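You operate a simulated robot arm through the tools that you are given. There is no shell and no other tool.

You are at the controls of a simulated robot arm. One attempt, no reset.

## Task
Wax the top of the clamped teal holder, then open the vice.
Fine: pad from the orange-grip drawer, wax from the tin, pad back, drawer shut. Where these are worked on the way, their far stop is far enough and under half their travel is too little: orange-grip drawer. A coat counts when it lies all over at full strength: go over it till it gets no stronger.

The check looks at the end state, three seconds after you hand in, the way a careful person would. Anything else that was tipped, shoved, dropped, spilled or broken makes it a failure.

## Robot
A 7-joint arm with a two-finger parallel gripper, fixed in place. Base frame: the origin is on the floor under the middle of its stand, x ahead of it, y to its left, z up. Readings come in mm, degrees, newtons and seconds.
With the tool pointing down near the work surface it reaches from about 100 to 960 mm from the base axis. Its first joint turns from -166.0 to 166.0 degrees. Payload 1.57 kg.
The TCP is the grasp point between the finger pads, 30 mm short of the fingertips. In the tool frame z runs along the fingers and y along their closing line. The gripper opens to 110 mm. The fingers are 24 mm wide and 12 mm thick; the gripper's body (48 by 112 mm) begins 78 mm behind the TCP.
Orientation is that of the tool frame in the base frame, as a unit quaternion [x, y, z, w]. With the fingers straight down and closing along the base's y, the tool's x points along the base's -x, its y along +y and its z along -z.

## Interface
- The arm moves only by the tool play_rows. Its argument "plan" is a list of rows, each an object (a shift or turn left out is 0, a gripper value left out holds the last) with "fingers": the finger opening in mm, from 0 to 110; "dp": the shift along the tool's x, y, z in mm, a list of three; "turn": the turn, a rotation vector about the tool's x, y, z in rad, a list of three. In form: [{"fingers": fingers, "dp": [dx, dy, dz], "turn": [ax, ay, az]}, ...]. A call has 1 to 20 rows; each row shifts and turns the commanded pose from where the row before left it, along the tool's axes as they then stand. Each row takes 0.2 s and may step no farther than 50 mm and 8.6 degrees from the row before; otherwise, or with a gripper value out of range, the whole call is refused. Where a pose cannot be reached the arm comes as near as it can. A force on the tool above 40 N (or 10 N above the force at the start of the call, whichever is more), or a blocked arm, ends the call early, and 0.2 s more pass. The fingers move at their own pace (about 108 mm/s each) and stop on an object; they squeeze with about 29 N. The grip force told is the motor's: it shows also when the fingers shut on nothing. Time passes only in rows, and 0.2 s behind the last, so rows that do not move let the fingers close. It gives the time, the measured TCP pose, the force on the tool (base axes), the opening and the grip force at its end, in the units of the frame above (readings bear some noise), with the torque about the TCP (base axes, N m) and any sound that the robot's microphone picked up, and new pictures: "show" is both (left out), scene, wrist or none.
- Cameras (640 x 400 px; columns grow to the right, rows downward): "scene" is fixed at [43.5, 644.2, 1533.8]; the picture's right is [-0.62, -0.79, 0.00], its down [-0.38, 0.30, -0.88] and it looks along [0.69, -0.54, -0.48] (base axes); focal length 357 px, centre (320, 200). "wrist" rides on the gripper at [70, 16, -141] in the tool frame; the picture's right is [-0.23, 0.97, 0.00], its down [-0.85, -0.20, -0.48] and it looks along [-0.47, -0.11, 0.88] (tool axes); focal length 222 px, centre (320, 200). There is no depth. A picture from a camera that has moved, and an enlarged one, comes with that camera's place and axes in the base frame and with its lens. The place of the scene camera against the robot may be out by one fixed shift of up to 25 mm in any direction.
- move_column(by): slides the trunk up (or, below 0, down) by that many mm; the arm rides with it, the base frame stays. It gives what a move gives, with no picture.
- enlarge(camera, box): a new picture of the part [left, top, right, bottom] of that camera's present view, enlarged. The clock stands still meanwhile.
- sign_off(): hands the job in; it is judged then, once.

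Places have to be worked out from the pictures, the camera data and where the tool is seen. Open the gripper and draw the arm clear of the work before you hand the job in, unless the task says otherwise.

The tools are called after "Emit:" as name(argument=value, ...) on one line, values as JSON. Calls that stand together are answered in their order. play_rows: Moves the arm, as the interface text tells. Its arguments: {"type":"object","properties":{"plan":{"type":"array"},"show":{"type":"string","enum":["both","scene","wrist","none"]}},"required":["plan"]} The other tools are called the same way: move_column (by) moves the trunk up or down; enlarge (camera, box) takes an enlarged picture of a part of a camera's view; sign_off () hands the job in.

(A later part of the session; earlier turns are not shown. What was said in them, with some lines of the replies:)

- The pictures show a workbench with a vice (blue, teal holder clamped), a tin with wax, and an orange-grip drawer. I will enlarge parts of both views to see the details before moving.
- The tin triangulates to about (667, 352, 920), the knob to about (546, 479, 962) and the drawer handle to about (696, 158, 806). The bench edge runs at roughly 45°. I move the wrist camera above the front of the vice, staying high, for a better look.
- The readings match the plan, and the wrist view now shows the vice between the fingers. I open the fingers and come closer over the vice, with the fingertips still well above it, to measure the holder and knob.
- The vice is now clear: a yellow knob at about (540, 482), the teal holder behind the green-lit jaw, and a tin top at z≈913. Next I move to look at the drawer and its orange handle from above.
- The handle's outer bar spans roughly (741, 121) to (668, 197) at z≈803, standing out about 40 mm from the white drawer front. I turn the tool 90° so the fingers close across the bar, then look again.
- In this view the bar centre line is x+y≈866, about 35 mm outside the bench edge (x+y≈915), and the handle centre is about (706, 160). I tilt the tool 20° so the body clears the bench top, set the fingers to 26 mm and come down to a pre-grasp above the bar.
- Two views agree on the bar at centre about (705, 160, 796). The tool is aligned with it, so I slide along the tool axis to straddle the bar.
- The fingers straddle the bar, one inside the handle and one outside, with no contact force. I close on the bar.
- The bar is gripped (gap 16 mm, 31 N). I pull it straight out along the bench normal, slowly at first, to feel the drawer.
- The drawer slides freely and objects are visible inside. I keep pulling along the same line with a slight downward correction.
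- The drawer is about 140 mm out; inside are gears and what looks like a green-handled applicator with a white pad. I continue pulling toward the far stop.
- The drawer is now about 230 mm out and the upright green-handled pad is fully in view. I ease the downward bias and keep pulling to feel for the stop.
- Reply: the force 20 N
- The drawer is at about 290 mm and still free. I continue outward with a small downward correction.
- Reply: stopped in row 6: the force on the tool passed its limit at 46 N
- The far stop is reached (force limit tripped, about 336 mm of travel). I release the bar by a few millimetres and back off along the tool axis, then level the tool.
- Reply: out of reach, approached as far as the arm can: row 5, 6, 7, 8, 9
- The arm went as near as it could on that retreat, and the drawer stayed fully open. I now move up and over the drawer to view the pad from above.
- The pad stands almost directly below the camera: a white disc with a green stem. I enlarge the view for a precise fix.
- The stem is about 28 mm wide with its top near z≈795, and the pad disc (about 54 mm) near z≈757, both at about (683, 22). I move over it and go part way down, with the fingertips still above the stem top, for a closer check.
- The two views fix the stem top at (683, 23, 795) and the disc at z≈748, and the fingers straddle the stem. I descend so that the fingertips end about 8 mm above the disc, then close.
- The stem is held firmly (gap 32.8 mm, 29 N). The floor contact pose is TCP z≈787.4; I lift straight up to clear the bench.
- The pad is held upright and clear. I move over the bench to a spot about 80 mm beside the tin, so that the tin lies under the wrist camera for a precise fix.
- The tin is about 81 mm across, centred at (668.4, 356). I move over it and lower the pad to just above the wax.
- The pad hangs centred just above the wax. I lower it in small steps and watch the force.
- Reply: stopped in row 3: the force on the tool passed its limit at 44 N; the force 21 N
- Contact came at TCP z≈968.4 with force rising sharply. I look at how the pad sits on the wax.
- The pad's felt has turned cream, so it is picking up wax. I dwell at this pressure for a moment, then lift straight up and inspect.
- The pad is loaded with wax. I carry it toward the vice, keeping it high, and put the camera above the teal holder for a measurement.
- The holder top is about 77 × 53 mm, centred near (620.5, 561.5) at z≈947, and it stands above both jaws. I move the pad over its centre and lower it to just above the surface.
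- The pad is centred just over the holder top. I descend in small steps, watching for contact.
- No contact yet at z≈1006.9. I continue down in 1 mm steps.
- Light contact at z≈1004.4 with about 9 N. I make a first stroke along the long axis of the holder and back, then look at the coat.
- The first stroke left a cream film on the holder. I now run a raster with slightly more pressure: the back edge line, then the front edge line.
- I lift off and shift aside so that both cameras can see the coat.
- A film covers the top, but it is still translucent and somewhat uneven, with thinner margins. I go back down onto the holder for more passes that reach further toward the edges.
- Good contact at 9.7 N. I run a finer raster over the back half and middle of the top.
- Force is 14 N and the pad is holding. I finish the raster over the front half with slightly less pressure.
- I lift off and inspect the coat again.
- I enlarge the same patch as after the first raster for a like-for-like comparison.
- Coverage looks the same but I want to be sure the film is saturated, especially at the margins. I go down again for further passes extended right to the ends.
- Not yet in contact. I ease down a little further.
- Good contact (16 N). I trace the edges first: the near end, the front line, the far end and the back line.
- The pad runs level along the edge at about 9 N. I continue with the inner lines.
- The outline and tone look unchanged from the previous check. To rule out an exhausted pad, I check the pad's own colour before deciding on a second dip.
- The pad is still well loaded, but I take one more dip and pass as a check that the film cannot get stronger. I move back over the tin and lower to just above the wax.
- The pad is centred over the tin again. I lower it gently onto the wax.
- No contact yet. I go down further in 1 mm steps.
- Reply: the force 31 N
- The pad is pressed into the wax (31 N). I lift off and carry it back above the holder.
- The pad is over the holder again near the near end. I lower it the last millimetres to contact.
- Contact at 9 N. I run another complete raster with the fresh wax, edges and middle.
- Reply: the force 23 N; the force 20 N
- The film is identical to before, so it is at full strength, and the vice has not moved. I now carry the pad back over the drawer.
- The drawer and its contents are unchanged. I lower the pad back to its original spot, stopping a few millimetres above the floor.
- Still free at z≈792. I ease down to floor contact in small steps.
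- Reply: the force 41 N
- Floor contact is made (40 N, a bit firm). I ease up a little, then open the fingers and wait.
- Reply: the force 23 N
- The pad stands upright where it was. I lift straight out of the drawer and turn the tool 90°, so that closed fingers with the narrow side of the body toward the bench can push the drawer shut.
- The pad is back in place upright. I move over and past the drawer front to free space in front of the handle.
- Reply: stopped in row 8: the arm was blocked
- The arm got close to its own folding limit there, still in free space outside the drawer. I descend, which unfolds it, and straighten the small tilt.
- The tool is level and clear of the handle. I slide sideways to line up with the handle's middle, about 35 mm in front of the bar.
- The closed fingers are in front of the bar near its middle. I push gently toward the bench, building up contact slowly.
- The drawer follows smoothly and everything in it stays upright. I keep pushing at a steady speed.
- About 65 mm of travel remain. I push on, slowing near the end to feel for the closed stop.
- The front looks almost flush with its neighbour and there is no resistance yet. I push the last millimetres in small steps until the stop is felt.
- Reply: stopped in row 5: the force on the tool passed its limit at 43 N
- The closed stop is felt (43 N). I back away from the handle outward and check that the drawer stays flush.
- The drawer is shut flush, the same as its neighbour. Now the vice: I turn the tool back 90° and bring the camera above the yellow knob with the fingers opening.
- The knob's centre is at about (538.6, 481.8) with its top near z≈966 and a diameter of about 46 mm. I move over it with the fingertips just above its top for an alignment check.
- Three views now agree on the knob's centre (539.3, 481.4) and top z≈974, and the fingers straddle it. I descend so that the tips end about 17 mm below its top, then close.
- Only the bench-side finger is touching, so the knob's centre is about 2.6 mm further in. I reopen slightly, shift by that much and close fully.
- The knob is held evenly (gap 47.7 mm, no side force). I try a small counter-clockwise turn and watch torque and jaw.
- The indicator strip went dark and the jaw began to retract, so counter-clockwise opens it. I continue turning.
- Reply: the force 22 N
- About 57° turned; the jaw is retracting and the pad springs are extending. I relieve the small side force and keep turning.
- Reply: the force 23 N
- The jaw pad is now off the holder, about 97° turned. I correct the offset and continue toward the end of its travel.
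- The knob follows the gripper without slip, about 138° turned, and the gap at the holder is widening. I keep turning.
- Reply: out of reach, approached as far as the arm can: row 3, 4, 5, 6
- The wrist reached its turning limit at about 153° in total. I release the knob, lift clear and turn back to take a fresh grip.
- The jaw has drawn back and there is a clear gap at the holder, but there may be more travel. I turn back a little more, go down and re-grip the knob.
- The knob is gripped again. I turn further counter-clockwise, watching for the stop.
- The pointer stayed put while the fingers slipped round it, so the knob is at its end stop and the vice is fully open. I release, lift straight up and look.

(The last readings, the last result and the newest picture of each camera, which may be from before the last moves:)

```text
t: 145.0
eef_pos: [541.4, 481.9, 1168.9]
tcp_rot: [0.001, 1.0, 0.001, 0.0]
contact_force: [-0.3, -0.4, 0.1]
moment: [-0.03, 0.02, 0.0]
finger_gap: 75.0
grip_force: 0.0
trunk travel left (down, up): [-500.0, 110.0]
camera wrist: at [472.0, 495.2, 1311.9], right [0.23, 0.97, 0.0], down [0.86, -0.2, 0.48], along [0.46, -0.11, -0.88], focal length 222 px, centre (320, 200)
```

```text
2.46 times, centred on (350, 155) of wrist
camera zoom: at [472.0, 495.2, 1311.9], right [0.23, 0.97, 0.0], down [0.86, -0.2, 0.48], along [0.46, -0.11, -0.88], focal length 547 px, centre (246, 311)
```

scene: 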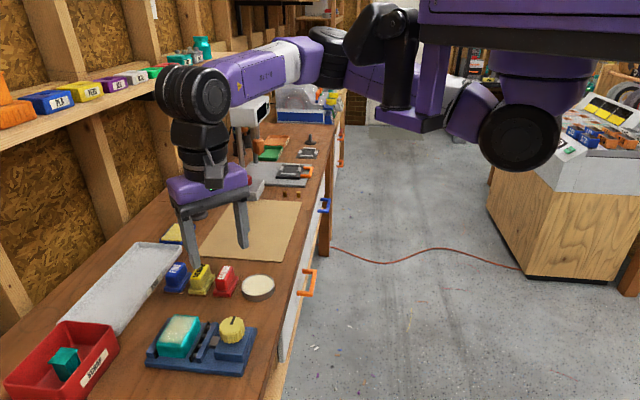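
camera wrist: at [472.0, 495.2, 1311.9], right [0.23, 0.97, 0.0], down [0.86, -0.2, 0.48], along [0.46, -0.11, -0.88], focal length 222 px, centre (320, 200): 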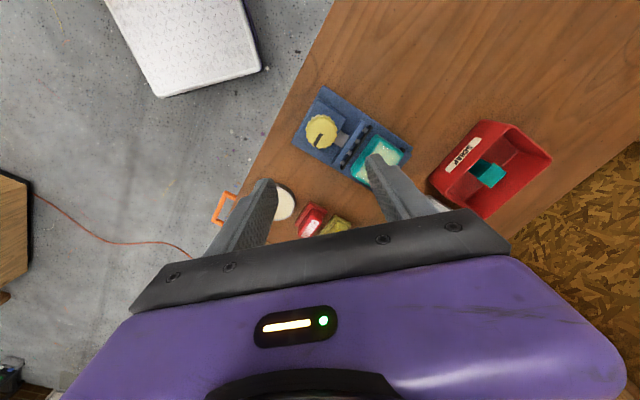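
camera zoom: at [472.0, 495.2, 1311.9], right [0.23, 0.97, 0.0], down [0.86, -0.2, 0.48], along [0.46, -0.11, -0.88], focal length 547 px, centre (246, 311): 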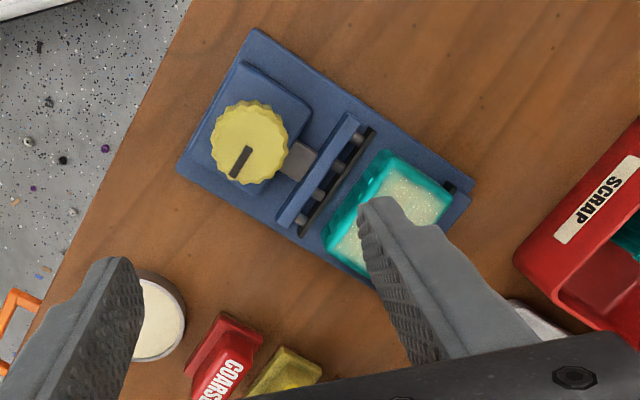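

The vice is open, and the holder stands free with its coat intact. I raise the arm and draw it back clear of the bench with the gripper open for a final check.

Emit:
play_rows(plan=[{"fingers": 110, "dp": [0, 0, -35]}, {"dp": [8.2, -36, -20]}, {"dp": [8.2, -36, -20]}, {"dp": [8.2, -36, -20]}, {"dp": [8.2, -36, -20]}, {"dp": [8.2, -36, -15]}, {"dp": [0, 0, 0]}], show="both")

Emit:
enlarge(camera="scene", box=[130, 220, 330, 380])

Emit:
enlarge(camera="wrist", box=[240, 0, 560, 200])

```text
t: 146.6
eef_pos: [499.4, 300.7, 1298.6]
tcp_rot: [0.001, 1.0, 0.0, -0.001]
contact_force: [-0.1, 0.0, 0.4]
moment: [-0.01, -0.02, 0.01]
finger_gap: 109.8
grip_force: 0.1
trunk travel left (down, up): [-500.0, 110.0]
camera wrist: at [430.3, 315.5, 1440.9], right [0.23, 0.97, 0.0], down [0.86, -0.2, 0.48], along [0.46, -0.11, -0.88], focal length 222 px, centre (320, 200)
```

scene: 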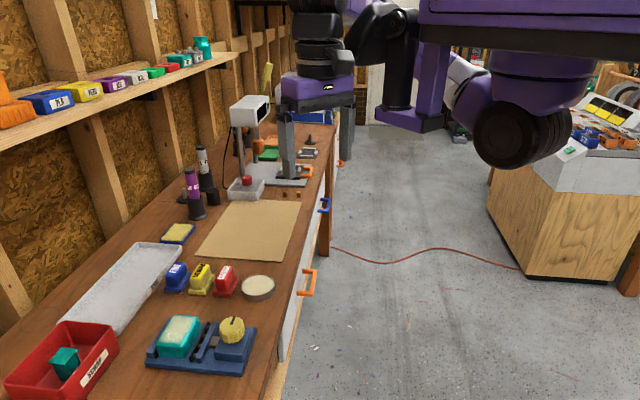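
wrist: 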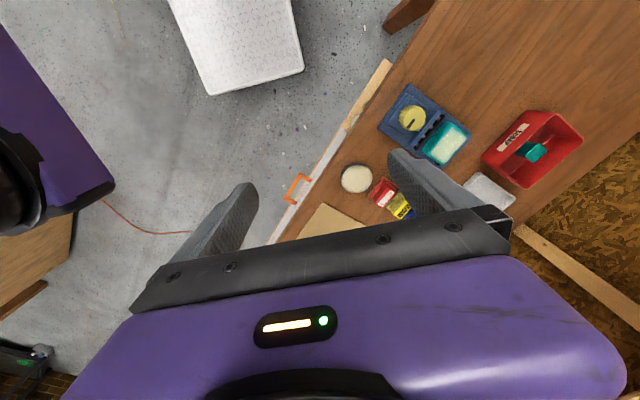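

```text
2.50 times, centred on (230, 300) of scene
camera zoom: at [43.5, 644.2, 1533.8], right [-0.62, -0.79, 0.0], down [-0.38, 0.3, -0.88], along [0.69, -0.54, -0.48], focal length 893 px, centre (545, -50)
```

zoom: 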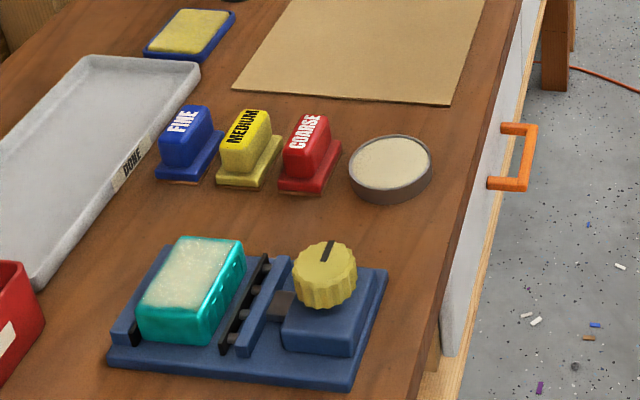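

```text
2.00 times, centred on (400, 100) of wrist
camera zoom: at [430.3, 315.5, 1440.9], right [0.23, 0.97, 0.0], down [0.86, -0.2, 0.48], along [0.46, -0.11, -0.88], focal length 444 px, centre (160, 400)
```

zoom: 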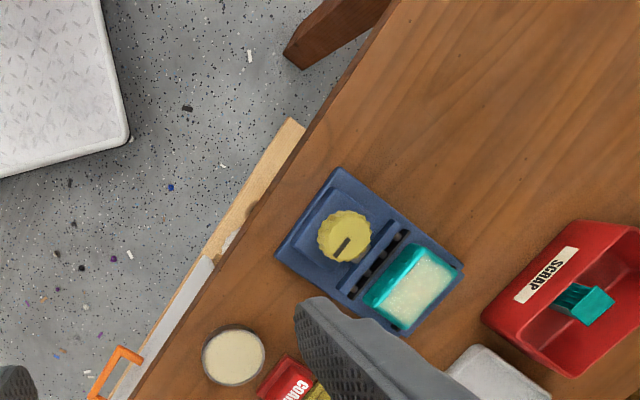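

All is in place: the drawer handle is back at its starting position and flush, and the tin and blocks have not moved. The pad is in the drawer, the holder is coated and free in the open vice, and the arm is clear with the gripper open. I hand in.

Emit:
sign_off()

```text
The job is handed in.
```

I waxed the top of the teal holder, put the pad back, shut the drawer and opened the vice, then handed the job in. The handover gave no verdict.

- **Wax coat:** I dipped the pad twice and went over the top four times, from edge to edge. The film looked the same after the second, third and fourth passes, so I took it to be at full strength. A narrow teal rim of about 3.5 to 8 mm, widest at one corner, stayed uncoated in the pictures. Passes beyond the edges did not change it, so I took it to be the rounded edge.
- **Pad:** it is back in the orange-grip drawer, upright at the spot it came from. It met the drawer floor at about 40 N, firmer than I meant, and I eased off before letting go.
- **Drawer:** I pulled it out to its far stop, about 336 mm, then pushed it back to its closed stop. It is flush with its neighbour, and the handle is where it started.
- **Vice:** I turned the knob counter-clockwise about 150° until it would turn no further. The holder stands free, with a gap of roughly 8 to 10 mm to the jaw.

Nothing else looks tipped, shoved or spilled in the final pictures. The arm is clear of the bench with the gripper open.
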